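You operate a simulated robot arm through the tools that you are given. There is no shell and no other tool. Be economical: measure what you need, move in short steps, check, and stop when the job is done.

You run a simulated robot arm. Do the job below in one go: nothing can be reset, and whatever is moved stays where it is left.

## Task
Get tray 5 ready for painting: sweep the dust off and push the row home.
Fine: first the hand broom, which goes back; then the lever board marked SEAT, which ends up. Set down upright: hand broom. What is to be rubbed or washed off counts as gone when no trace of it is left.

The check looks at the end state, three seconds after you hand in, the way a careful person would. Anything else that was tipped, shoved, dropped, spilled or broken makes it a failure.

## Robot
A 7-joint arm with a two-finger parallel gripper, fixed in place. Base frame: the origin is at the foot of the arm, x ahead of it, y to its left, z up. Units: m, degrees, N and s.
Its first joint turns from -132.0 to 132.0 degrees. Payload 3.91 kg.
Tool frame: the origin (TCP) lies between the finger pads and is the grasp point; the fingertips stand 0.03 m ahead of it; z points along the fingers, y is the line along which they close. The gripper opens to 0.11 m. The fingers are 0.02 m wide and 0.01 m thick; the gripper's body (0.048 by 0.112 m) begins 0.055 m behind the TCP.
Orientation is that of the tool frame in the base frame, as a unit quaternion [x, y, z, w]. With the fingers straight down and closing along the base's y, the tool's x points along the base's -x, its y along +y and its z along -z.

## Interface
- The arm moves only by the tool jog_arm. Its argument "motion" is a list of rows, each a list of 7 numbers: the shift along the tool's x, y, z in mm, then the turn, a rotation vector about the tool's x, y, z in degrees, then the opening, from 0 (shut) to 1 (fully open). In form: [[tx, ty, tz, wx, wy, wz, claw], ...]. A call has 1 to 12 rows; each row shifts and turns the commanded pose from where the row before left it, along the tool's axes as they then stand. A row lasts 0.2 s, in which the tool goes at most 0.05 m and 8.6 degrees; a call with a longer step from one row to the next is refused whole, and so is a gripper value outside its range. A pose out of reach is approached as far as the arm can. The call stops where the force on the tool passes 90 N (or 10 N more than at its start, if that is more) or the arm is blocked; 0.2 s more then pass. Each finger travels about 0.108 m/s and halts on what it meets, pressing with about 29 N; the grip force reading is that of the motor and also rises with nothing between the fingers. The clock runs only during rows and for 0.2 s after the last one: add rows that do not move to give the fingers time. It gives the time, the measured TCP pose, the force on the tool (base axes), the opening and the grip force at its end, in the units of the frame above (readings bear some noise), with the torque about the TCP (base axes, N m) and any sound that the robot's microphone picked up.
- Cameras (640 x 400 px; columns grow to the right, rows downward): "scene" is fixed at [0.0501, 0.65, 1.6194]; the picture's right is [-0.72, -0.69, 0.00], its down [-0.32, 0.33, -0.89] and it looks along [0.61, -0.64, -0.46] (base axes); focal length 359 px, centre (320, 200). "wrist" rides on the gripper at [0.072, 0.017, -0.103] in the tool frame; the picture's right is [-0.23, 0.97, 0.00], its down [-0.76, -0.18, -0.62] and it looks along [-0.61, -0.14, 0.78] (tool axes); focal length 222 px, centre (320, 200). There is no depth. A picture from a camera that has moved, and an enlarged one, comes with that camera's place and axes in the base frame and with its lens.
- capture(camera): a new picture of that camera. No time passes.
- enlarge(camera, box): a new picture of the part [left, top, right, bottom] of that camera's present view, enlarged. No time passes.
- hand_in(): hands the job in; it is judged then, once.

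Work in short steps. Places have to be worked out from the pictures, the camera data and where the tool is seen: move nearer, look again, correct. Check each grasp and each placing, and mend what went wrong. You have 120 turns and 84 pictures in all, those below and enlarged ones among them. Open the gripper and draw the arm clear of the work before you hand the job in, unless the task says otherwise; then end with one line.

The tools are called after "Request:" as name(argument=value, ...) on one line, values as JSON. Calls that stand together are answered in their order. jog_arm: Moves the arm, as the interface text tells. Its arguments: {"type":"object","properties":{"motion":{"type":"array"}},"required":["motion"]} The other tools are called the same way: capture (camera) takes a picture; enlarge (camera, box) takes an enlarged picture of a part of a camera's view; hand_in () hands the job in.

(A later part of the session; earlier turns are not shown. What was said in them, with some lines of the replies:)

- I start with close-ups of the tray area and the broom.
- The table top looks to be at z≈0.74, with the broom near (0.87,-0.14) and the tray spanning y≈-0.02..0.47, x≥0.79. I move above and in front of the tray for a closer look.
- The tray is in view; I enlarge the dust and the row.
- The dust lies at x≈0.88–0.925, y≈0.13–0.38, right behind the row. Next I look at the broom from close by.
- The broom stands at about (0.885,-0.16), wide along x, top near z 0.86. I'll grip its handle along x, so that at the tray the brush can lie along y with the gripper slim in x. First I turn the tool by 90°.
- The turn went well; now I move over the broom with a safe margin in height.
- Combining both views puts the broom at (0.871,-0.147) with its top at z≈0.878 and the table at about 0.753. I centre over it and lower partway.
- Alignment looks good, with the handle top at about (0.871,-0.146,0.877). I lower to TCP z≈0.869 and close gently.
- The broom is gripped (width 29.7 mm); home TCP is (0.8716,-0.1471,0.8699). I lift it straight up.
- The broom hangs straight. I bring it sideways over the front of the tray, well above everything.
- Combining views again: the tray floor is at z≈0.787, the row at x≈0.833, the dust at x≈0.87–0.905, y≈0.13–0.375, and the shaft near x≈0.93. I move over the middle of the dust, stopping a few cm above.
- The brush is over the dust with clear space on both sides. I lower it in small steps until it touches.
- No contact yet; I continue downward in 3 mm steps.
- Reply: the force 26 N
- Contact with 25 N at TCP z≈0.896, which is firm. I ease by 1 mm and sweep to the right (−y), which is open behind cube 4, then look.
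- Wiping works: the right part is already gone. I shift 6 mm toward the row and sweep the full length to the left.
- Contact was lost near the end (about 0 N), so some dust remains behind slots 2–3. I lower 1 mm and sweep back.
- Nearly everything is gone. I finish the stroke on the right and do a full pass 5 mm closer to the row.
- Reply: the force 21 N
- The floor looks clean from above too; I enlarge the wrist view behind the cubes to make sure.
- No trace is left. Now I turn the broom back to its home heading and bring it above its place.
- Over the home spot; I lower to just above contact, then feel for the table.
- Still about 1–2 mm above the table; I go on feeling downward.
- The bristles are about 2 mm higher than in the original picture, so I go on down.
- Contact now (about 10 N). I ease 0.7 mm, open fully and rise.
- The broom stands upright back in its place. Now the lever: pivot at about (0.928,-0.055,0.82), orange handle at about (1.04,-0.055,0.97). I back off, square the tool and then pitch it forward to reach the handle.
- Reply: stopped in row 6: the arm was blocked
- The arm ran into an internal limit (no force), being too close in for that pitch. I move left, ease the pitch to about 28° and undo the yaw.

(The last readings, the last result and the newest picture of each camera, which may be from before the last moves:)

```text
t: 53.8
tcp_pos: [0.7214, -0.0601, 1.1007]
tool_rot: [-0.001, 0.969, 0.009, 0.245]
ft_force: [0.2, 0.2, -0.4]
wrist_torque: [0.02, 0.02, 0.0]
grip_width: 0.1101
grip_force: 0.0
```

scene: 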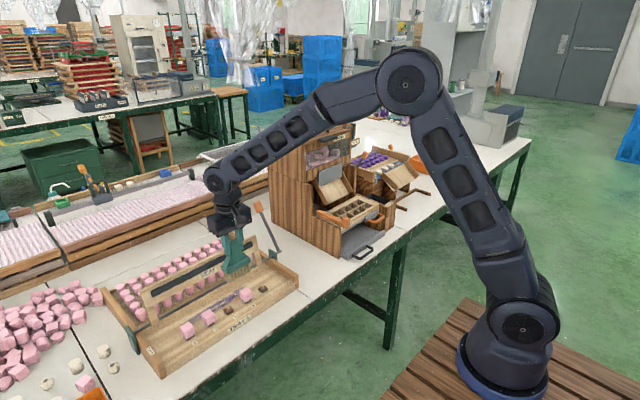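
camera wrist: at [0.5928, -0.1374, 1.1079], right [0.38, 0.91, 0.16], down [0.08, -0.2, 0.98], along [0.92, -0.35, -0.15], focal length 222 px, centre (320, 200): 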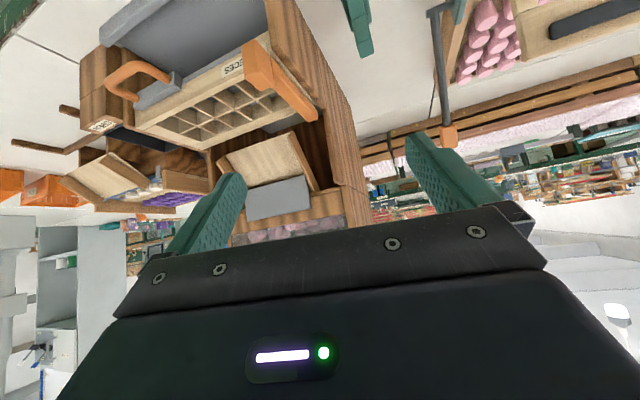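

Straight again at 28° pitch. I go forward at this height and then add pitch out there.

Request:
jog_arm(motion=[[-33, 0, 17.8, 0, 0, 0, 1], [-33, 0, 17.8, 0, 0, 0, 1], [-33, 0, 17.8, 0, 0, 0, 1], [-33, 0, 17.8, 0, 0, 0, 1], [0, 0, 0, 0, -7, 0, 1], [0, 0, 0, 0, -7, 0, 1], [0, 0, 0, 0, 0, 0, 1]])

Request:
capture(camera="wrist")

Request:
capture(camera="scene")

```text
t: 55.4
tcp_pos: [0.8713, -0.0586, 1.0995]
tool_rot: [0.001, 0.932, 0.008, 0.363]
ft_force: [0.3, 1.0, 1.2]
wrist_torque: [0.03, 0.0, 0.0]
grip_width: 0.1101
grip_force: 0.0
```

```text
49 pictures are left
camera wrist: at [0.7474, -0.0419, 1.1252], right [0.16, 0.97, 0.17], down [0.14, -0.19, 0.97], along [0.98, -0.13, -0.17], focal length 222 px, centre (320, 200)
```

wrist: 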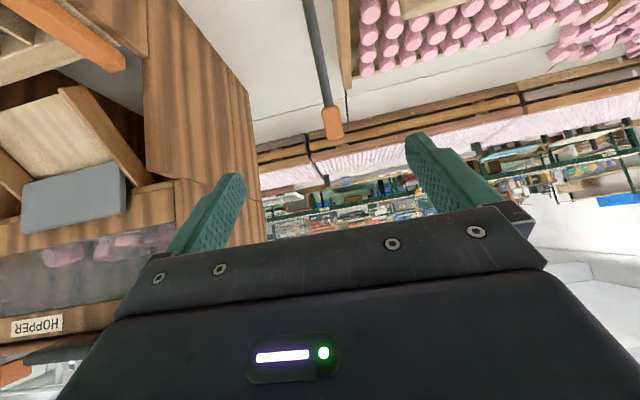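

```text
48 pictures are left
```

scene: 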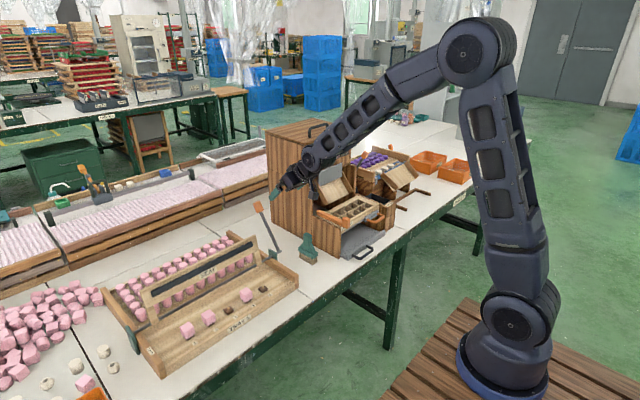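

Both views agree on the handle centre at (1.027,-0.044,0.978). I line up with it along the tool axis and approach most of the way.

Request:
jog_arm(motion=[[-16, 7, 0, 0, 0, 0, 1], [-17, 7, 0, 0, 0, 0, 1], [0, 0, 35, 0, 0, 0, 1], [0, 0, 35, 0, 0, 0, 1], [0, 0, 35, 0, 0, 0, 1], [0, 0, 25, 0, 0, 0, 1], [0, 0, 0, 0, 0, 0, 1]])

Request:
capture(camera="wrist")

Request:
enlarge(camera="scene", box=[210, 160, 330, 260])

```text
t: 57.0
tcp_pos: [0.9838, -0.042, 1.0254]
tool_rot: [0.001, 0.932, 0.008, 0.362]
ft_force: [0.4, -0.3, 0.0]
wrist_torque: [-0.02, 0.02, 0.02]
grip_width: 0.1098
grip_force: 0.0
```

```text
47 pictures are left
camera wrist: at [0.8594, -0.0259, 1.0517], right [0.16, 0.97, 0.17], down [0.14, -0.19, 0.97], along [0.98, -0.13, -0.17], focal length 222 px, centre (320, 200)
```

wrist: 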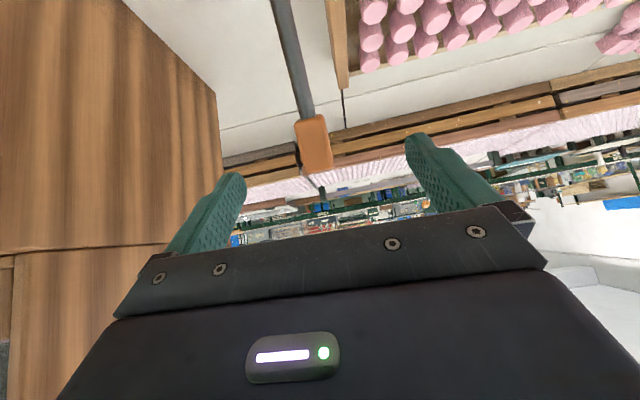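

```text
4.00 times, centred on (270, 210) of scene
camera zoom: at [0.0501, 0.65, 1.6194], right [-0.72, -0.69, 0.0], down [-0.32, 0.33, -0.89], along [0.61, -0.64, -0.46], focal length 1436 px, centre (520, 160)
```

zoom: 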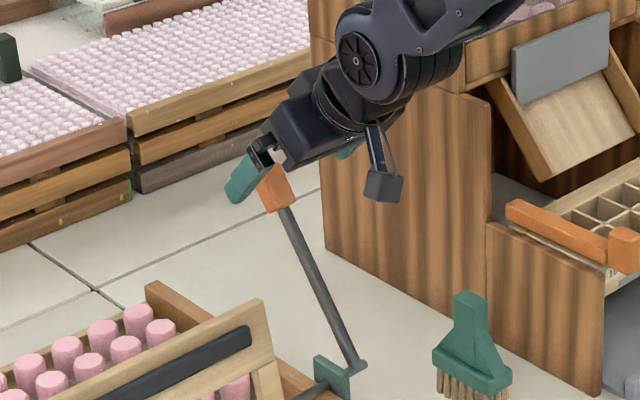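

The handle is centred between the fingers; I advance 63 mm and close.

Request:
jog_arm(motion=[[0, -1.5, 32, 0, 0, 0, 1], [0, -1.5, 31, 0, 0, 0, 1], [0, 0, 0, 0, 0, 0, 0.6], [0, 0, 0, 0, 0, 0, 0.4], [0, 0, 0, 0, 0, 0, 0.2], [0, 0, 0, 0, 0, 0, 0], [0, 0, 0, 0, 0, 0, 0]])

Request:
enlarge(camera="scene", box=[190, 170, 310, 270])

Request:
capture(camera="wrist")

```text
t: 58.6
tcp_pos: [1.0255, -0.046, 0.978]
tool_rot: [0.001, 0.932, 0.008, 0.362]
ft_force: [1.0, -9.4, -1.7]
wrist_torque: [-1.51, -0.36, 0.09]
grip_width: 0.0241
grip_force: 45.3
```

```text
4.00 times, centred on (250, 220) of scene
camera zoom: at [0.0501, 0.65, 1.6194], right [-0.72, -0.69, 0.0], down [-0.32, 0.33, -0.89], along [0.61, -0.64, -0.46], focal length 1436 px, centre (600, 120)
```

zoom: 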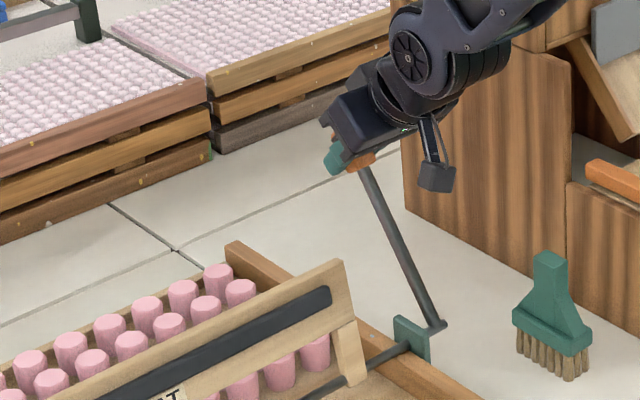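

```text
44 pictures are left
camera wrist: at [0.9018, -0.0299, 1.0047], right [0.16, 0.97, 0.17], down [0.14, -0.19, 0.97], along [0.98, -0.13, -0.17], focal length 222 px, centre (320, 200)
```

wrist: 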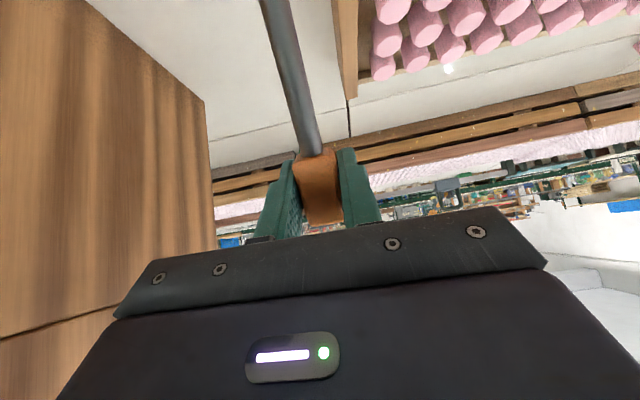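

The handle is held (24 mm), with a small sideways force to relieve. I shift 3 mm to −y and start pulling along the arc about the pivot (0.925, 0.823), radius 0.185.

Request:
jog_arm(motion=[[0, -3, 0, 0, 0, 0, 0], [4.8, 0, -15.4, 0, 0, 0, 0], [6.0, 0, -15.0, 0, 0, 0, 0], [0, 0, 0, 0, 0, 0, 0]])

Request:
enlarge(camera="scene", box=[170, 180, 310, 310])

```text
t: 59.6
tcp_pos: [0.9961, -0.0461, 0.9963]
tool_rot: [0.0, 0.932, 0.009, 0.362]
ft_force: [1.4, 29.3, -6.1]
wrist_torque: [-1.33, -0.69, 0.02]
grip_width: 0.0241
grip_force: 45.1
```

```text
3.08 times, centred on (240, 245) of scene
camera zoom: at [0.0501, 0.65, 1.6194], right [-0.72, -0.69, 0.0], down [-0.32, 0.33, -0.89], along [0.61, -0.64, -0.46], focal length 1105 px, centre (566, 62)
```

zoom: 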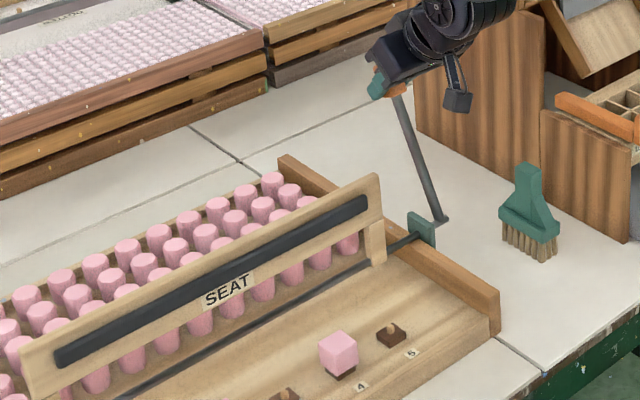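

The lever moves freely; the 3 mm sideways shift was too much (29 N), so I return 2.2 mm and continue the arc.

Request:
jog_arm(motion=[[0, 2.2, 0, 0, 0, 0, 0], [7.3, 0, -14.3, 0, 0, 0, 0], [8.5, 0, -13.8, 0, 0, 0, 0], [0, 0, 0, 0, 0, 0, 0]])

```text
t: 60.6
tcp_pos: [0.9667, -0.0457, 1.0064]
tool_rot: [0.0, 0.932, 0.01, 0.362]
ft_force: [4.2, 29.1, 3.2]
wrist_torque: [-1.36, -0.74, -0.09]
grip_width: 0.0243
grip_force: 45.2
```

The side force remains at +29 N; I test a 3 mm shift to +y on its own to see how it responds.

Request:
jog_arm(motion=[[0, 3, 0, 0, 0, 0, 0], [0, 0, 0, 0, 0, 0, 0]])

```text
t: 61.2
tcp_pos: [0.9659, -0.0464, 1.006]
tool_rot: [0.002, 0.932, 0.008, 0.363]
ft_force: [4.5, 3.4, 8.8]
wrist_torque: [-1.73, -0.4, -0.37]
grip_width: 0.0241
grip_force: 45.0
```

Side force is relieved. I continue the arc to about 97°.

Request:
jog_arm(motion=[[9.7, 0, -12.8, 0, 0, 0, 0], [10.8, 0, -11.9, 0, 0, 0, 0], [11.8, 0, -11.1, 0, 0, 0, 0], [12.7, 0, -9.8, 0, 0, 0, 0], [0, 0, 0, 0, 0, 0, 0]])

Request:
enlarge(camera="scene", box=[150, 180, 330, 340])

```text
t: 62.4
tcp_pos: [0.9012, -0.0469, 1.0084]
tool_rot: [0.002, 0.932, 0.008, 0.362]
ft_force: [1.0, -23.7, 8.6]
wrist_torque: [-1.63, -0.68, -0.96]
grip_width: 0.0243
grip_force: 44.9
```

```text
2.50 times, centred on (240, 260) of scene
camera zoom: at [0.0501, 0.65, 1.6194], right [-0.72, -0.69, 0.0], down [-0.32, 0.33, -0.89], along [0.61, -0.64, -0.46], focal length 898 px, centre (520, 50)
```

zoom: 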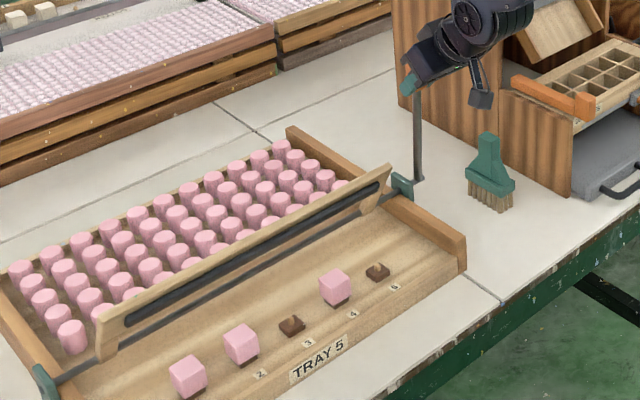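

The board is swinging forward nicely. I correct the side drift and continue to about 117°, easing the pitch a little.

Request:
jog_arm(motion=[[0, -1.8, 0, 0, 0, 0, 0], [13.7, -0.4, -8.7, 0, 1.5, 0, 0], [14.6, -0.4, -6.9, 0, 1.5, 0, 0], [15.3, -0.4, -5.2, 0, 1.5, 0, 0], [15.8, -0.4, -3.5, 0, 1.5, 0, 0], [0, 0, 0, 0, 0, 0, 0]])

Request:
enlarge(camera="scene", box=[150, 180, 330, 340])

```text
t: 63.8
tcp_pos: [0.841, -0.0464, 0.9901]
tool_rot: [-0.001, 0.95, 0.009, 0.313]
ft_force: [-0.1, 15.5, 16.3]
wrist_torque: [-1.62, -1.45, -0.81]
grip_width: 0.0243
grip_force: 45.1
```

```text
2.50 times, centred on (240, 260) of scene
camera zoom: at [0.0501, 0.65, 1.6194], right [-0.72, -0.69, 0.0], down [-0.32, 0.33, -0.89], along [0.61, -0.64, -0.46], focal length 898 px, centre (520, 50)
```

zoom: 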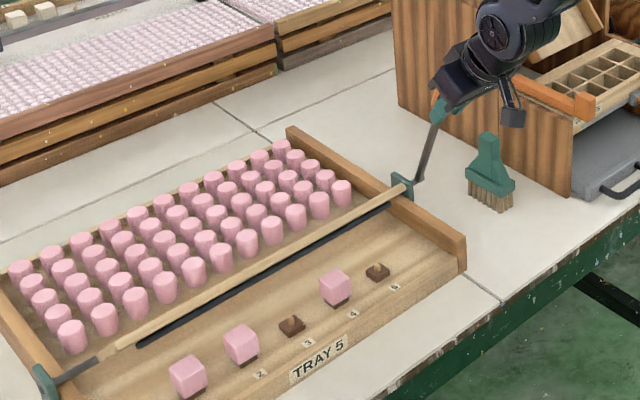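

Good; forces are modest. I continue to about 137°.

Request:
jog_arm(motion=[[0, 1, 0, 0, 0, 0, 0], [16.0, -0.2, -1.7, 0, 1.5, 0, 0], [16.2, -0.2, 0.2, 0, 1.5, 0, 0], [16.0, -0.2, 1.9, 0, 1.5, 0, 0], [15.7, -0.2, 3.8, 0, 1.5, 0, 0], [0, 0, 0, 0, 0, 0, 0]])

Request:
enlarge(camera="scene", box=[150, 180, 330, 340])

```text
t: 65.2
tcp_pos: [0.7885, -0.0457, 0.9494]
tool_rot: [-0.001, 0.965, 0.009, 0.263]
ft_force: [-1.7, 23.1, 5.5]
wrist_torque: [-1.09, -0.92, -0.39]
grip_width: 0.0236
grip_force: 45.2
```

```text
2.50 times, centred on (240, 260) of scene
camera zoom: at [0.0501, 0.65, 1.6194], right [-0.72, -0.69, 0.0], down [-0.32, 0.33, -0.89], along [0.61, -0.64, -0.46], focal length 898 px, centre (520, 50)
```

zoom: 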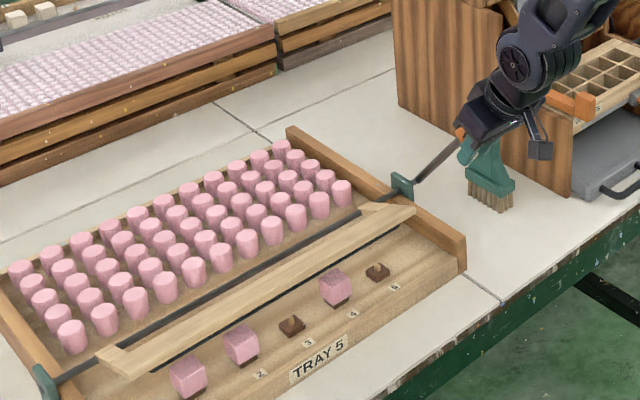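

The board is close to the cubes. I continue with small steps, watching for contact.

Request:
jog_arm(motion=[[0, 1.6, 0, 0, 0, 0, 0], [7.6, -0.1, 2.7, 0, 0.8, 0, 0], [7.6, -0.1, 2.8, 0, 0.8, 0, 0], [7.2, -0.1, 3.6, 0, 0.8, 0, 0], [0, 0, 0, 0, 0, 0, 0]])

Request:
enlarge(camera="scene", box=[150, 220, 330, 340])

```text
t: 66.4
tcp_pos: [0.7738, -0.0463, 0.9298]
tool_rot: [0.0, 0.97, 0.008, 0.242]
ft_force: [-16.0, 6.7, 18.3]
wrist_torque: [-0.52, -1.18, -0.13]
grip_width: 0.0237
grip_force: 45.5
```

```text
3.33 times, centred on (240, 280) of scene
camera zoom: at [0.0501, 0.65, 1.6194], right [-0.72, -0.69, 0.0], down [-0.32, 0.33, -0.89], along [0.61, -0.64, -0.46], focal length 1197 px, centre (587, -67)
```

zoom: 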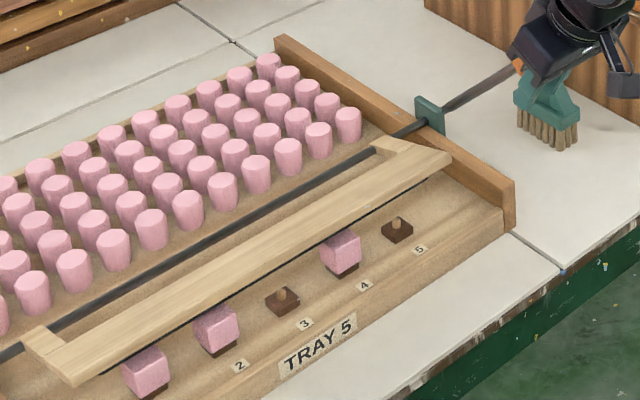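

No clear tangential contact yet (only a radial force). I go on in 6 mm steps with a slight outward correction.

Request:
jog_arm(motion=[[5.8, 0, 1.8, 0, 0.5, 0, 0], [5.5, 0, 2.4, 0, 0.5, 0, 0], [0, 0, 0, 0, 0, 0, 0]])

Request:
enlarge(camera="scene", box=[150, 240, 300, 340])

```text
t: 67.2
tcp_pos: [0.7677, -0.0471, 0.9222]
tool_rot: [-0.001, 0.972, 0.009, 0.235]
ft_force: [3.7, 0.2, 4.4]
wrist_torque: [-0.37, -1.23, -0.13]
grip_width: 0.0237
grip_force: 45.1
```

```text
4.00 times, centred on (225, 290) of scene
camera zoom: at [0.0501, 0.65, 1.6194], right [-0.72, -0.69, 0.0], down [-0.32, 0.33, -0.89], along [0.61, -0.64, -0.46], focal length 1436 px, centre (700, -160)
```

zoom: 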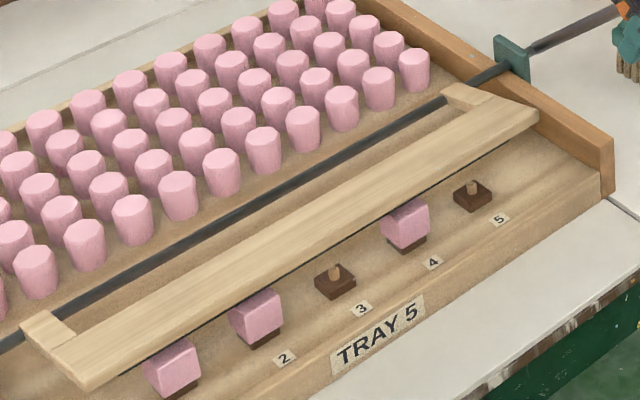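

Almost touching; four more small steps.

Request:
jog_arm(motion=[[4.3, 0, 2.6, 0, 0.4, 0, 0], [4.3, 0, 2.7, 0, 0.4, 0, 0], [4.2, 0, 2.8, 0, 0.4, 0, 0], [0, 0, 0, 0, 0, 0, 0]])

Request:
enlarge(camera="scene", box=[150, 240, 300, 340])

```text
t: 68.2
tcp_pos: [0.7592, -0.0458, 0.909]
tool_rot: [-0.001, 0.975, 0.009, 0.223]
ft_force: [-11.9, -13.1, 15.4]
wrist_torque: [0.2, -0.75, -0.29]
grip_width: 0.0237
grip_force: 45.3
```

```text
4.00 times, centred on (225, 290) of scene
camera zoom: at [0.0501, 0.65, 1.6194], right [-0.72, -0.69, 0.0], down [-0.32, 0.33, -0.89], along [0.61, -0.64, -0.46], focal length 1436 px, centre (700, -160)
```

zoom: 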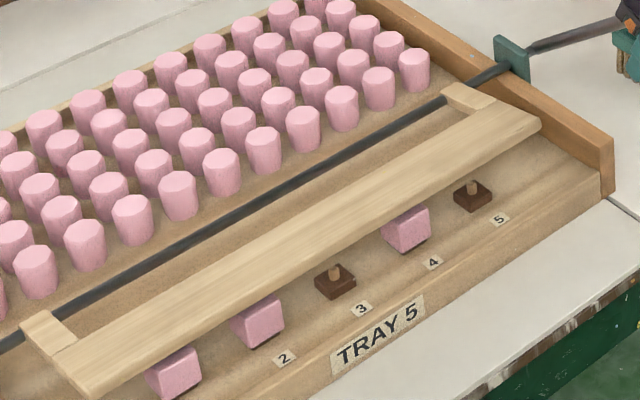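

The cubes are being pressed down. I keep going in small steps, until a firm stop.

Request:
jog_arm(motion=[[4.4, -0.6, 2.4, 0, 0.4, 0, 0], [4.0, -0.4, 3.0, 0, 0.4, 0, 0], [4.0, 0, 3.1, 0, 0.4, 0, 0], [0, 0, 0, 0, 0, 0, 0]])

Request:
enlarge(camera="scene", box=[150, 240, 300, 340])

```text
t: 69.2
tcp_pos: [0.7532, -0.0447, 0.8974]
tool_rot: [-0.001, 0.976, 0.009, 0.215]
ft_force: [0.8, 3.0, 38.7]
wrist_torque: [-0.51, -0.07, -0.2]
grip_width: 0.0235
grip_force: 45.0
```

```text
4.00 times, centred on (225, 290) of scene
camera zoom: at [0.0501, 0.65, 1.6194], right [-0.72, -0.69, 0.0], down [-0.32, 0.33, -0.89], along [0.61, -0.64, -0.46], focal length 1436 px, centre (700, -160)
```

zoom: 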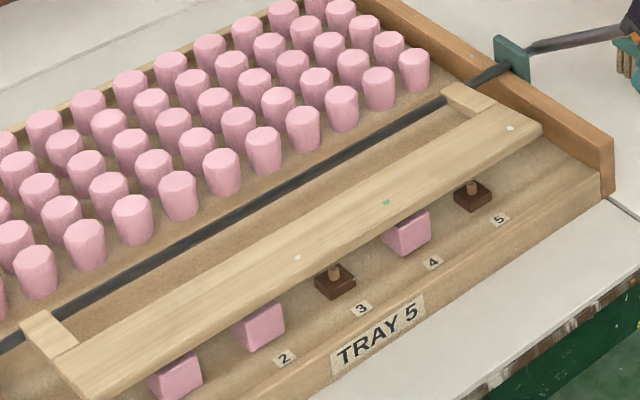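

A firm resistance is building (39 N) and the cube bases have vanished from view. One more small push for certainty.

Request:
jog_arm(motion=[[1.6, 0, 1.4, 0, 0, 0, 0], [1.6, 0, 1.4, 0, 0, 0, 0], [0, 0, 0, 0, 0, 0, 0]])

Request:
enlarge(camera="scene", box=[160, 260, 280, 340])

```text
t: 70.0
tcp_pos: [0.751, -0.0459, 0.8925]
tool_rot: [-0.001, 0.976, 0.008, 0.215]
ft_force: [21.5, 10.3, 31.5]
wrist_torque: [-0.41, 0.78, -0.12]
grip_width: 0.0232
grip_force: 45.0
```

```text
5.00 times, centred on (220, 300) of scene
camera zoom: at [0.0501, 0.65, 1.6194], right [-0.72, -0.69, 0.0], down [-0.32, 0.33, -0.89], along [0.61, -0.64, -0.46], focal length 1795 px, centre (820, -300)
```

zoom: 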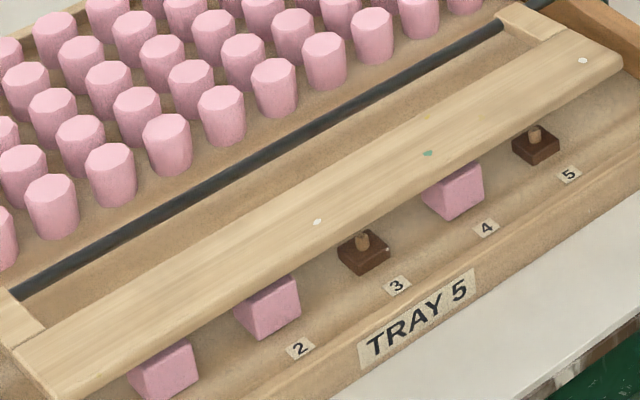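

The board did not visibly move further. I test once more with another 4 mm, to tell a real stop from steady resistance.

Request:
jog_arm(motion=[[1.5, 0, 1.5, 0, 0, 0, 0], [1.5, 0, 1.5, 0, 0, 0, 0], [0, 0, 0, 0, 0, 0, 0]])

Request:
enlarge(camera="scene", box=[160, 260, 280, 340])

Request:
enlarge(camera="scene", box=[260, 190, 380, 280])

```text
t: 70.8
tcp_pos: [0.7486, -0.0464, 0.8866]
tool_rot: [-0.001, 0.977, 0.008, 0.213]
ft_force: [0.7, -0.6, 0.2]
wrist_torque: [-0.01, 0.0, 0.02]
grip_width: 0.0
grip_force: 37.5
```

```text
5.00 times, centred on (220, 300) of scene
camera zoom: at [0.0501, 0.65, 1.6194], right [-0.72, -0.69, 0.0], down [-0.32, 0.33, -0.89], along [0.61, -0.64, -0.46], focal length 1795 px, centre (820, -300)
```

zoom: 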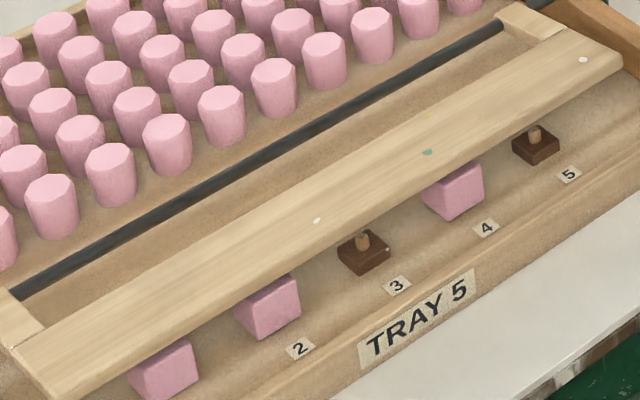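

```text
4.44 times, centred on (320, 235) of scene
camera zoom: at [0.0501, 0.65, 1.6194], right [-0.72, -0.69, 0.0], down [-0.32, 0.33, -0.89], along [0.61, -0.64, -0.46], focal length 1596 px, centre (320, 44)
```

zoom: 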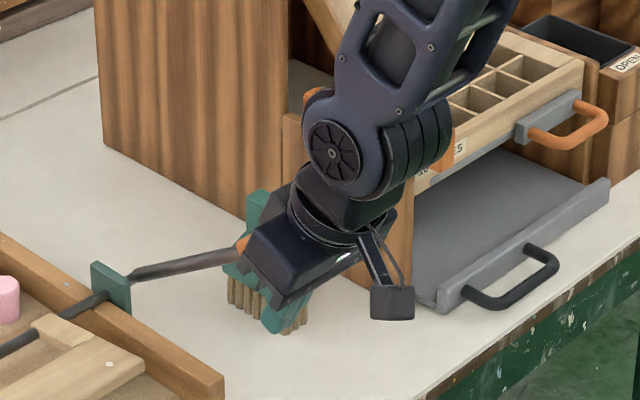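

The fingers slid off the handle at the stop: the board sits firmly down and did not move further, so the row is home. The handle should now lie just ahead of the closed fingers; I open and look.

Request:
jog_arm(motion=[[0, 0, 0, 0, 0, 0, 0.4], [0, 0, 0, 0, 0, 0, 0.7], [0, 0, 0, 0, 0, 0, 0.7]])

Request:
capture(camera="wrist")

Request:
enlarge(camera="scene", box=[260, 190, 380, 280])

```text
t: 71.6
tcp_pos: [0.7491, -0.0466, 0.8874]
tool_rot: [-0.001, 0.977, 0.009, 0.213]
ft_force: [-0.6, 0.9, -0.9]
wrist_torque: [0.0, -0.01, -0.02]
grip_width: 0.0767
grip_force: 0.0
```

```text
32 pictures are left
camera wrist: at [0.6401, -0.0307, 0.9495], right [0.2, 0.97, 0.11], down [0.43, -0.19, 0.88], along [0.88, -0.13, -0.46], focal length 222 px, centre (320, 200)
```

wrist: 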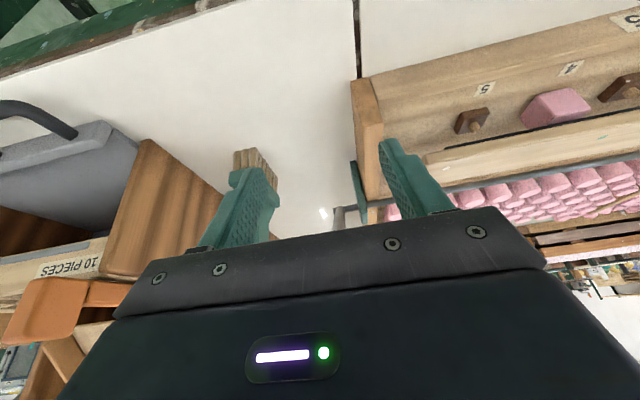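

```text
4.44 times, centred on (320, 235) of scene
camera zoom: at [0.0501, 0.65, 1.6194], right [-0.72, -0.69, 0.0], down [-0.32, 0.33, -0.89], along [0.61, -0.64, -0.46], focal length 1596 px, centre (320, 44)
```

zoom: 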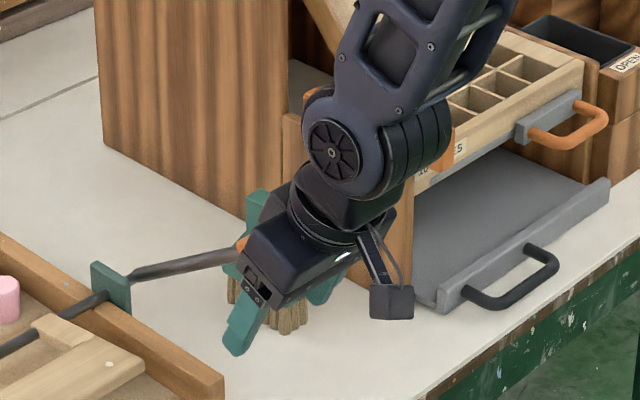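

The handle is hidden beside the palm, at roughly (0.775,0.93). I retreat along the tool axis to see it.

Request:
jog_arm(motion=[[4, 0, -20, 0, 0, 0, 0.7], [4, 0, -35, 0, 0, 0, 0.7], [4, 0, -35, 0, 0, 0, 1]])

Request:
capture(camera="wrist")

Request:
enlarge(camera="scene", box=[240, 180, 360, 280])

```text
t: 72.4
tcp_pos: [0.7007, -0.0471, 0.9634]
tool_rot: [-0.001, 0.977, 0.008, 0.213]
ft_force: [0.7, 0.4, 0.4]
wrist_torque: [-0.01, 0.02, 0.0]
grip_width: 0.1101
grip_force: 0.1
```

```text
30 pictures are left
camera wrist: at [0.5912, -0.0306, 1.0262], right [0.2, 0.97, 0.11], down [0.43, -0.19, 0.88], along [0.88, -0.13, -0.46], focal length 222 px, centre (320, 200)
```

wrist: 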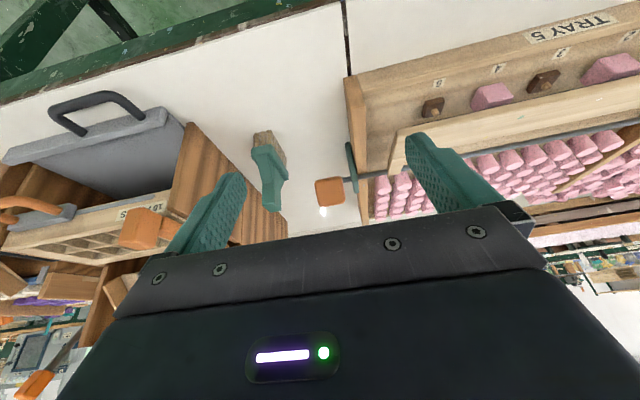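

```text
4.00 times, centred on (300, 230) of scene
camera zoom: at [0.0501, 0.65, 1.6194], right [-0.72, -0.69, 0.0], down [-0.32, 0.33, -0.89], along [0.61, -0.64, -0.46], focal length 1436 px, centre (400, 80)
```

zoom: 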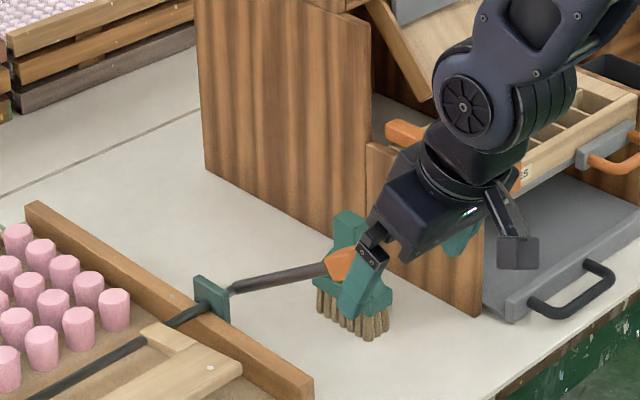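

The handle centre is at about (0.775,-0.047,0.921). I approach with the opening narrowed and grip it again.

Request:
jog_arm(motion=[[-16, 0, 15, 0, 0, 0, 0.65], [-17, 0, 20, 0, 0, 0, 0.65], [-16, 0, 32, 0, 0, 0, 0.65], [0, 0, 0, 0, 0, 0, 0.4], [0, 0, 0, 0, 0, 0, 0.2], [0, 0, 0, 0, 0, 0, 0], [0, 0, 0, 0, 0, 0, 0]])

Request:
enlarge(camera="wrist", box=[200, 100, 440, 250])

```text
t: 74.0
tcp_pos: [0.7722, -0.0457, 0.9233]
tool_rot: [0.0, 0.977, 0.008, 0.214]
ft_force: [6.7, -13.0, -4.4]
wrist_torque: [-1.59, -0.07, -0.89]
grip_width: 0.0243
grip_force: 44.7
```

```text
2.67 times, centred on (320, 175) of wrist
camera zoom: at [0.6628, -0.0301, 0.9852], right [0.2, 0.97, 0.11], down [0.43, -0.19, 0.88], along [0.88, -0.13, -0.46], focal length 592 px, centre (320, 267)
```

zoom: 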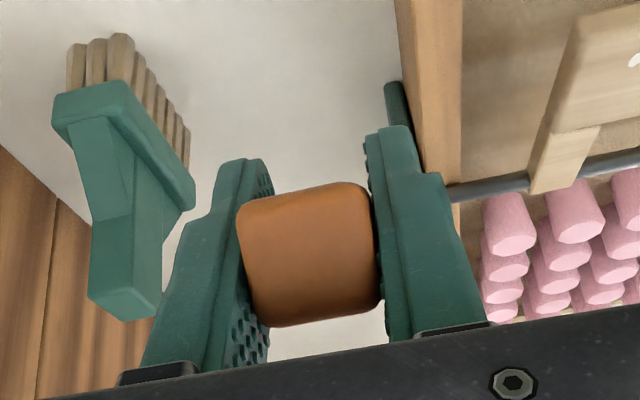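

Good grip. One short extra press from this fresh grip confirms the stop before lifting.

Request:
jog_arm(motion=[[3.3, 0, 2.1, 0, 0, 0, 0], [3.3, 0, 2.1, 0, 0, 0, 0], [0, 0, 0, 0, 0, 0, 0]])

```text
t: 74.8
tcp_pos: [0.7695, -0.0458, 0.9189]
tool_rot: [-0.002, 0.977, 0.01, 0.215]
ft_force: [26.0, -10.8, 29.7]
wrist_torque: [-1.74, -0.03, -1.05]
grip_width: 0.0246
grip_force: 45.6
```

Firm stop confirmed (39 N for 4 mm). Now I reverse along the arc to raise the board.

Request:
jog_arm(motion=[[-6.6, -1, -4.2, 0, 0, 0, 0], [-14.0, 0.2, -7.9, 0, -1, 0, 0], [-14.8, 0.2, -6.5, 0, -1, 0, 0], [-15.4, 0.2, -4.9, 0, -1, 0, 0], [-15.8, 0.2, -3.1, 0, -1, 0, 0], [0, 0, 0, 0, 0, 0, 0]])

Request:
enlarge(camera="scene", box=[150, 180, 330, 340])

```text
t: 76.2
tcp_pos: [0.818, -0.0461, 0.9692]
tool_rot: [-0.002, 0.969, 0.009, 0.247]
ft_force: [-1.2, 23.4, -13.4]
wrist_torque: [-1.75, 1.41, -0.94]
grip_width: 0.0243
grip_force: 44.9
```

```text
2.50 times, centred on (240, 260) of scene
camera zoom: at [0.0501, 0.65, 1.6194], right [-0.72, -0.69, 0.0], down [-0.32, 0.33, -0.89], along [0.61, -0.64, -0.46], focal length 898 px, centre (520, 50)
```

zoom: 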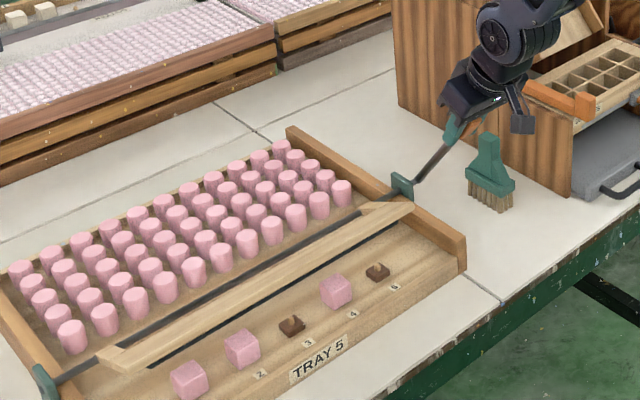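

The cubes sit flush in their slots, and the board rises. I continue, correcting sideways.

Request:
jog_arm(motion=[[0, 1.6, 0, 0, 0, 0, 0], [-16.1, 0, -1.6, 0, -1, 0, 0], [-16.1, 0, 0.2, 0, -1, 0, 0], [-16.1, 0, 1.8, 0, -1, 0, 0], [-15.8, 0, 3.5, 0, -1, 0, 0], [-15.3, 0, 5.1, 0, -1, 0, 0], [0, 0, 0, 0, 0, 0, 0]])

Request:
jog_arm(motion=[[-14.7, 0, 6.8, 0, -1, 0, 0], [-13.8, 0, 8.1, 0, -1, 0, 0], [-13.0, 0, 9.7, 0, -1, 0, 0], [-11.9, 0, 10.8, 0, -1, 0, 0], [0, 0, 0, 0, 0, 0, 0]])

Request:
enlarge(camera="scene", box=[150, 180, 330, 340])

```text
t: 77.8
tcp_pos: [0.8911, -0.0453, 1.0042]
tool_rot: [0.001, 0.957, 0.007, 0.29]
ft_force: [-10.0, -6.4, 3.7]
wrist_torque: [-1.67, 1.42, -0.72]
grip_width: 0.0243
grip_force: 45.3
```

```text
t: 79.0
tcp_pos: [0.9538, -0.0456, 1.0067]
tool_rot: [0.0, 0.946, 0.009, 0.324]
ft_force: [-4.7, -12.2, 11.0]
wrist_torque: [-1.38, 1.14, -0.57]
grip_width: 0.0243
grip_force: 45.1
```

```text
2.50 times, centred on (240, 260) of scene
camera zoom: at [0.0501, 0.65, 1.6194], right [-0.72, -0.69, 0.0], down [-0.32, 0.33, -0.89], along [0.61, -0.64, -0.46], focal length 898 px, centre (520, 50)
```

zoom: 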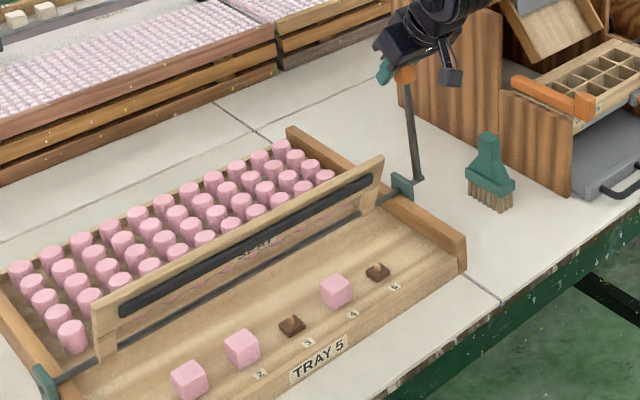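

Lever at about 81°; five more steps bring it to its original 57°.

Request:
jog_arm(motion=[[-10.7, -0.7, 12.1, 0, -1, 0, 0], [-9.3, 0, 13.2, 0, -1, 0, 0], [-8.0, 0, 14.0, 0, -1, 0, 0], [-6.4, 0, 14.9, 0, -1, 0, 0], [-3.5, 0, 11, 0, -1, 0, 0], [0, 0, 0, 0, 0, 0, 0]])

Request:
enlarge(camera="scene", box=[160, 200, 310, 350])

```text
t: 80.4
tcp_pos: [1.0257, -0.046, 0.98]
tool_rot: [0.001, 0.931, 0.009, 0.365]
ft_force: [7.9, -10.9, 17.9]
wrist_torque: [-1.38, 0.59, -0.04]
grip_width: 0.0239
grip_force: 45.0
```

```text
2.67 times, centred on (235, 275) of scene
camera zoom: at [0.0501, 0.65, 1.6194], right [-0.72, -0.69, 0.0], down [-0.32, 0.33, -0.89], along [0.61, -0.64, -0.46], focal length 957 px, centre (547, 0)
```

zoom: 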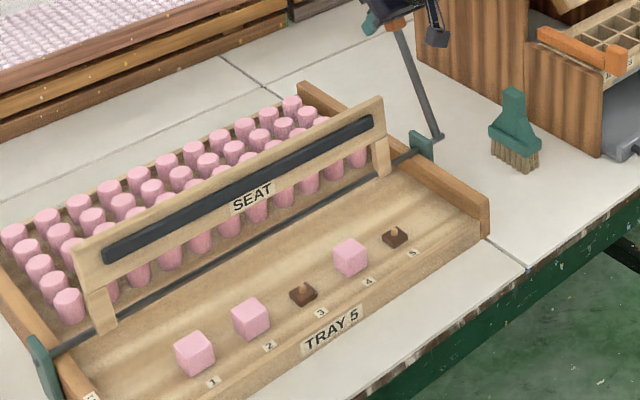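

The board is a few degrees short of where it began. I push on in 5 mm steps until its stop.

Request:
jog_arm(motion=[[-1.2, -0.6, 4.9, 0, 0, 0, 0], [-1.0, 0, 4.9, 0, 0, 0, 0], [0, 0, 0, 0, 0, 0, 0]])

Request:
jog_arm(motion=[[-0.8, 0, 4.9, 0, 0, 0, 0], [0, 0, 0, 0, 0, 0, 0]])

Request:
enlarge(camera="scene", box=[160, 200, 310, 350])

```text
t: 81.2
tcp_pos: [1.0337, -0.0456, 0.9746]
tool_rot: [0.001, 0.931, 0.008, 0.364]
ft_force: [9.5, -8.4, 23.9]
wrist_torque: [-1.34, 1.29, -0.07]
grip_width: 0.0239
grip_force: 44.5
```

```text
t: 81.8
tcp_pos: [1.038, -0.0455, 0.9711]
tool_rot: [0.0, 0.931, 0.008, 0.364]
ft_force: [10.5, -5.3, 23.2]
wrist_torque: [-1.36, 1.25, -0.12]
grip_width: 0.0236
grip_force: 45.0
```

```text
2.67 times, centred on (235, 275) of scene
camera zoom: at [0.0501, 0.65, 1.6194], right [-0.72, -0.69, 0.0], down [-0.32, 0.33, -0.89], along [0.61, -0.64, -0.46], focal length 957 px, centre (547, 0)
```

zoom: 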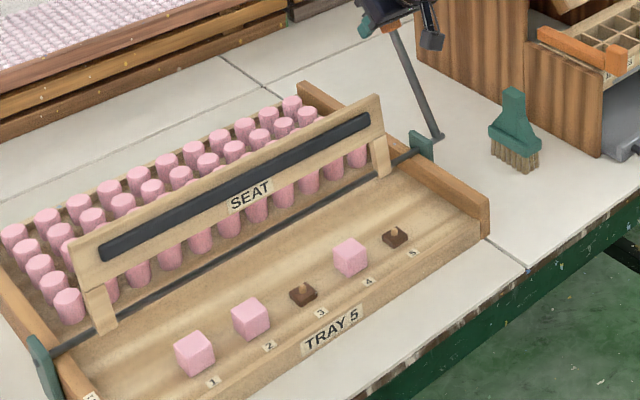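

Close to the original; three more steps with a slight outward correction.

Request:
jog_arm(motion=[[-1.9, 0, 4.7, 0, 0, 0, 0], [-1.9, 0, 4.7, 0, 0, 0, 0], [0, 0, 0, 0, 0, 0, 0]])

Request:
enlarge(camera="scene", box=[160, 200, 310, 350])

```text
t: 82.6
tcp_pos: [1.0455, -0.0464, 0.9641]
tool_rot: [0.001, 0.932, 0.008, 0.363]
ft_force: [-4.2, -3.2, 5.3]
wrist_torque: [-1.31, 1.19, -0.14]
grip_width: 0.0238
grip_force: 45.2
```

```text
2.67 times, centred on (235, 275) of scene
camera zoom: at [0.0501, 0.65, 1.6194], right [-0.72, -0.69, 0.0], down [-0.32, 0.33, -0.89], along [0.61, -0.64, -0.46], focal length 957 px, centre (547, 0)
```

zoom: 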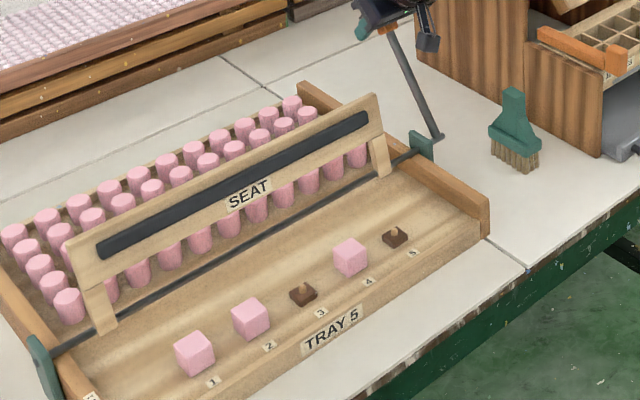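

Practically at the original position. One more small step to feel for the rest stop.

Request:
jog_arm(motion=[[-1.0, 0, 4.9, 0, 0, 0, 0], [0, 0, 2.5, 0, 0, 0, 0], [0, 0, 0, 0, 0, 0, 0]])

Request:
enlarge(camera="scene", box=[160, 200, 310, 350])

```text
t: 83.4
tcp_pos: [1.0515, -0.0457, 0.9612]
tool_rot: [0.001, 0.932, 0.009, 0.363]
ft_force: [-39.5, -6.7, 8.6]
wrist_torque: [-1.25, -0.49, 0.03]
grip_width: 0.024
grip_force: 45.3
```

```text
2.67 times, centred on (235, 275) of scene
camera zoom: at [0.0501, 0.65, 1.6194], right [-0.72, -0.69, 0.0], down [-0.32, 0.33, -0.89], along [0.61, -0.64, -0.46], focal length 957 px, centre (547, 0)
```

zoom: 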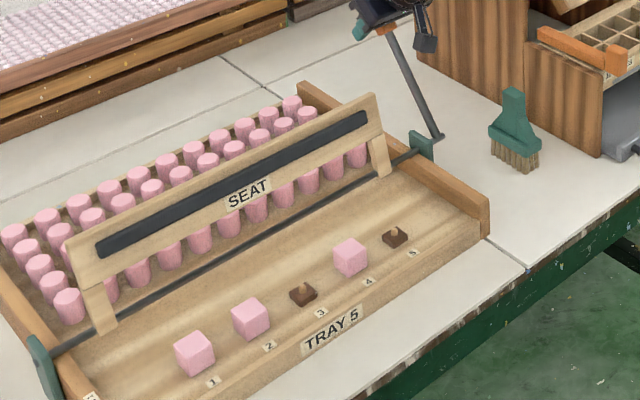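

The rest stop is felt (−40 N), and the board is where it began. I ease off, open and draw straight back.

Request:
jog_arm(motion=[[0, 0, -2.5, 0, 0, 0, 0], [0, 0, 0, 0, 0, 0, 0.4], [0, 0, 0, 0, 0, 0, 0.7], [0, 0, 0, 0, 0, 0, 0.9], [0, 0, 0, 0, 0, 0, 0.9], [0, 0, -25, 0, 0, 0, 0.9], [0, 0, -35, 0, 0, 0, 0.9], [0, 0, -40, 0, 0, 0, 0.9], [0, 0, -40, 0, 0, 0, 0.9], [0, 0, -40, 0, 0, 0, 0.9]])

Request:
capture(camera="scene")

Request:
enlarge(camera="scene", box=[160, 200, 310, 350])

Request:
enlarge(camera="scene", box=[160, 250, 300, 340])

```text
t: 85.6
tcp_pos: [0.9294, -0.0481, 1.0929]
tool_rot: [0.001, 0.932, 0.008, 0.363]
ft_force: [0.4, -1.0, -1.5]
wrist_torque: [0.03, -0.04, 0.01]
grip_width: 0.0992
grip_force: 0.1
```

```text
21 pictures are left
```

scene: 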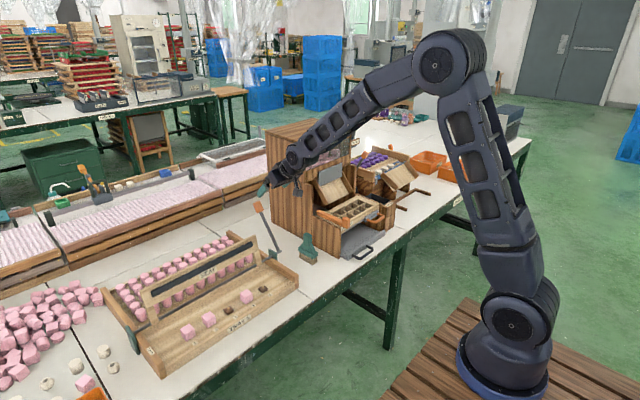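

```text
2.67 times, centred on (235, 275) of scene
camera zoom: at [0.0501, 0.65, 1.6194], right [-0.72, -0.69, 0.0], down [-0.32, 0.33, -0.89], along [0.61, -0.64, -0.46], focal length 957 px, centre (547, 0)
```

zoom: 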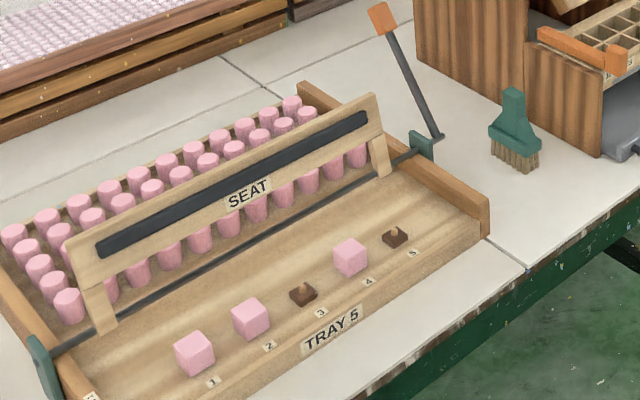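

```text
4.44 times, centred on (230, 295) of scene
camera zoom: at [0.0501, 0.65, 1.6194], right [-0.72, -0.69, 0.0], down [-0.32, 0.33, -0.89], along [0.61, -0.64, -0.46], focal length 1596 px, centre (720, -222)
```

zoom: 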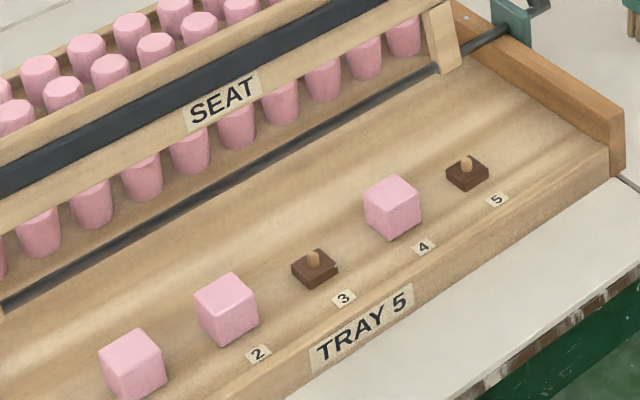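

All is as wanted. I level the tool and draw it back over the front of the tray for a last look behind the cubes.

Request:
jog_arm(motion=[[0, 0, -20, 0, 8.4, 0, 1], [0, 0, -10, 0, 8.4, 0, 1], [10, 0, 0, 0, 8.4, 0, 1], [20, 0, 0, 0, 8.4, 0, 1], [20, 0, 0, 0, 8.4, 0, 1], [30, 30, 0, 0, 0, 0, 1], [30, 35, 0, 0, 0, 0, 1], [30, 35, 0, 0, 0, 0, 1], [30, 35, 0, 0, 0, 0, 1], [15, 40, 0, 0, 0, 0, 1]])

Request:
enlarge(camera="wrist", box=[200, 60, 480, 235])

```text
t: 87.8
tcp_pos: [0.7262, 0.1248, 1.1069]
tool_rot: [-0.002, 1.0, 0.009, 0.005]
ft_force: [-0.1, -0.3, 0.3]
wrist_torque: [0.07, -0.01, -0.01]
grip_width: 0.11
grip_force: 0.0
```

```text
2.29 times, centred on (340, 148) of wrist
camera zoom: at [0.6531, 0.1403, 1.2088], right [0.22, 0.97, 0.02], down [0.76, -0.18, 0.63], along [0.62, -0.13, -0.78], focal length 508 px, centre (274, 320)
```

zoom: 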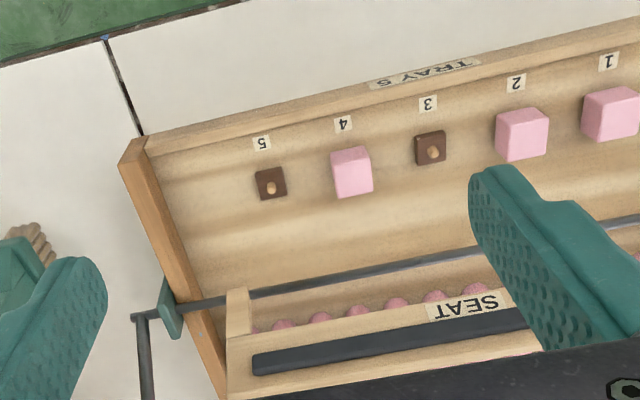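

The tray is clean, the cubes are seated, the board is up and the broom is upright in its place. I draw the arm back clear and then hand in.

Request:
jog_arm(motion=[[30, -30, -20, 0, 0, 0, 1], [30, -30, -20, 0, 0, 0, 1], [30, -30, -20, 0, 0, 0, 1], [30, -30, -20, 0, 0, 0, 1], [0, 0, 0, 0, 0, 0, 1]])

Request:
enlarge(camera="scene", box=[150, 170, 390, 350])

```text
t: 89.0
tcp_pos: [0.6062, 0.0037, 1.184]
tool_rot: [-0.003, 1.0, 0.008, 0.005]
ft_force: [0.0, -0.1, 0.1]
wrist_torque: [-0.01, -0.02, 0.0]
grip_width: 0.11
grip_force: 0.1
```

```text
2.22 times, centred on (270, 260) of scene
camera zoom: at [0.0501, 0.65, 1.6194], right [-0.72, -0.69, 0.0], down [-0.32, 0.33, -0.89], along [0.61, -0.64, -0.46], focal length 798 px, centre (431, 67)
```

zoom: 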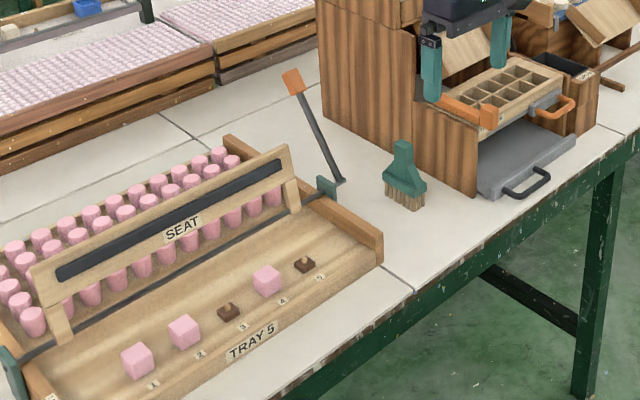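

The last picture shows everything in order, so I hand in.

Request:
hand_in()

```text
The job is handed in.
```

Tray 5 is ready for painting: no trace of dust shows, the three cubes in the row are pressed home, the SEAT board is back up, and the broom stands upright in its place. Slots 3 and 5 had no cubes and stay empty.
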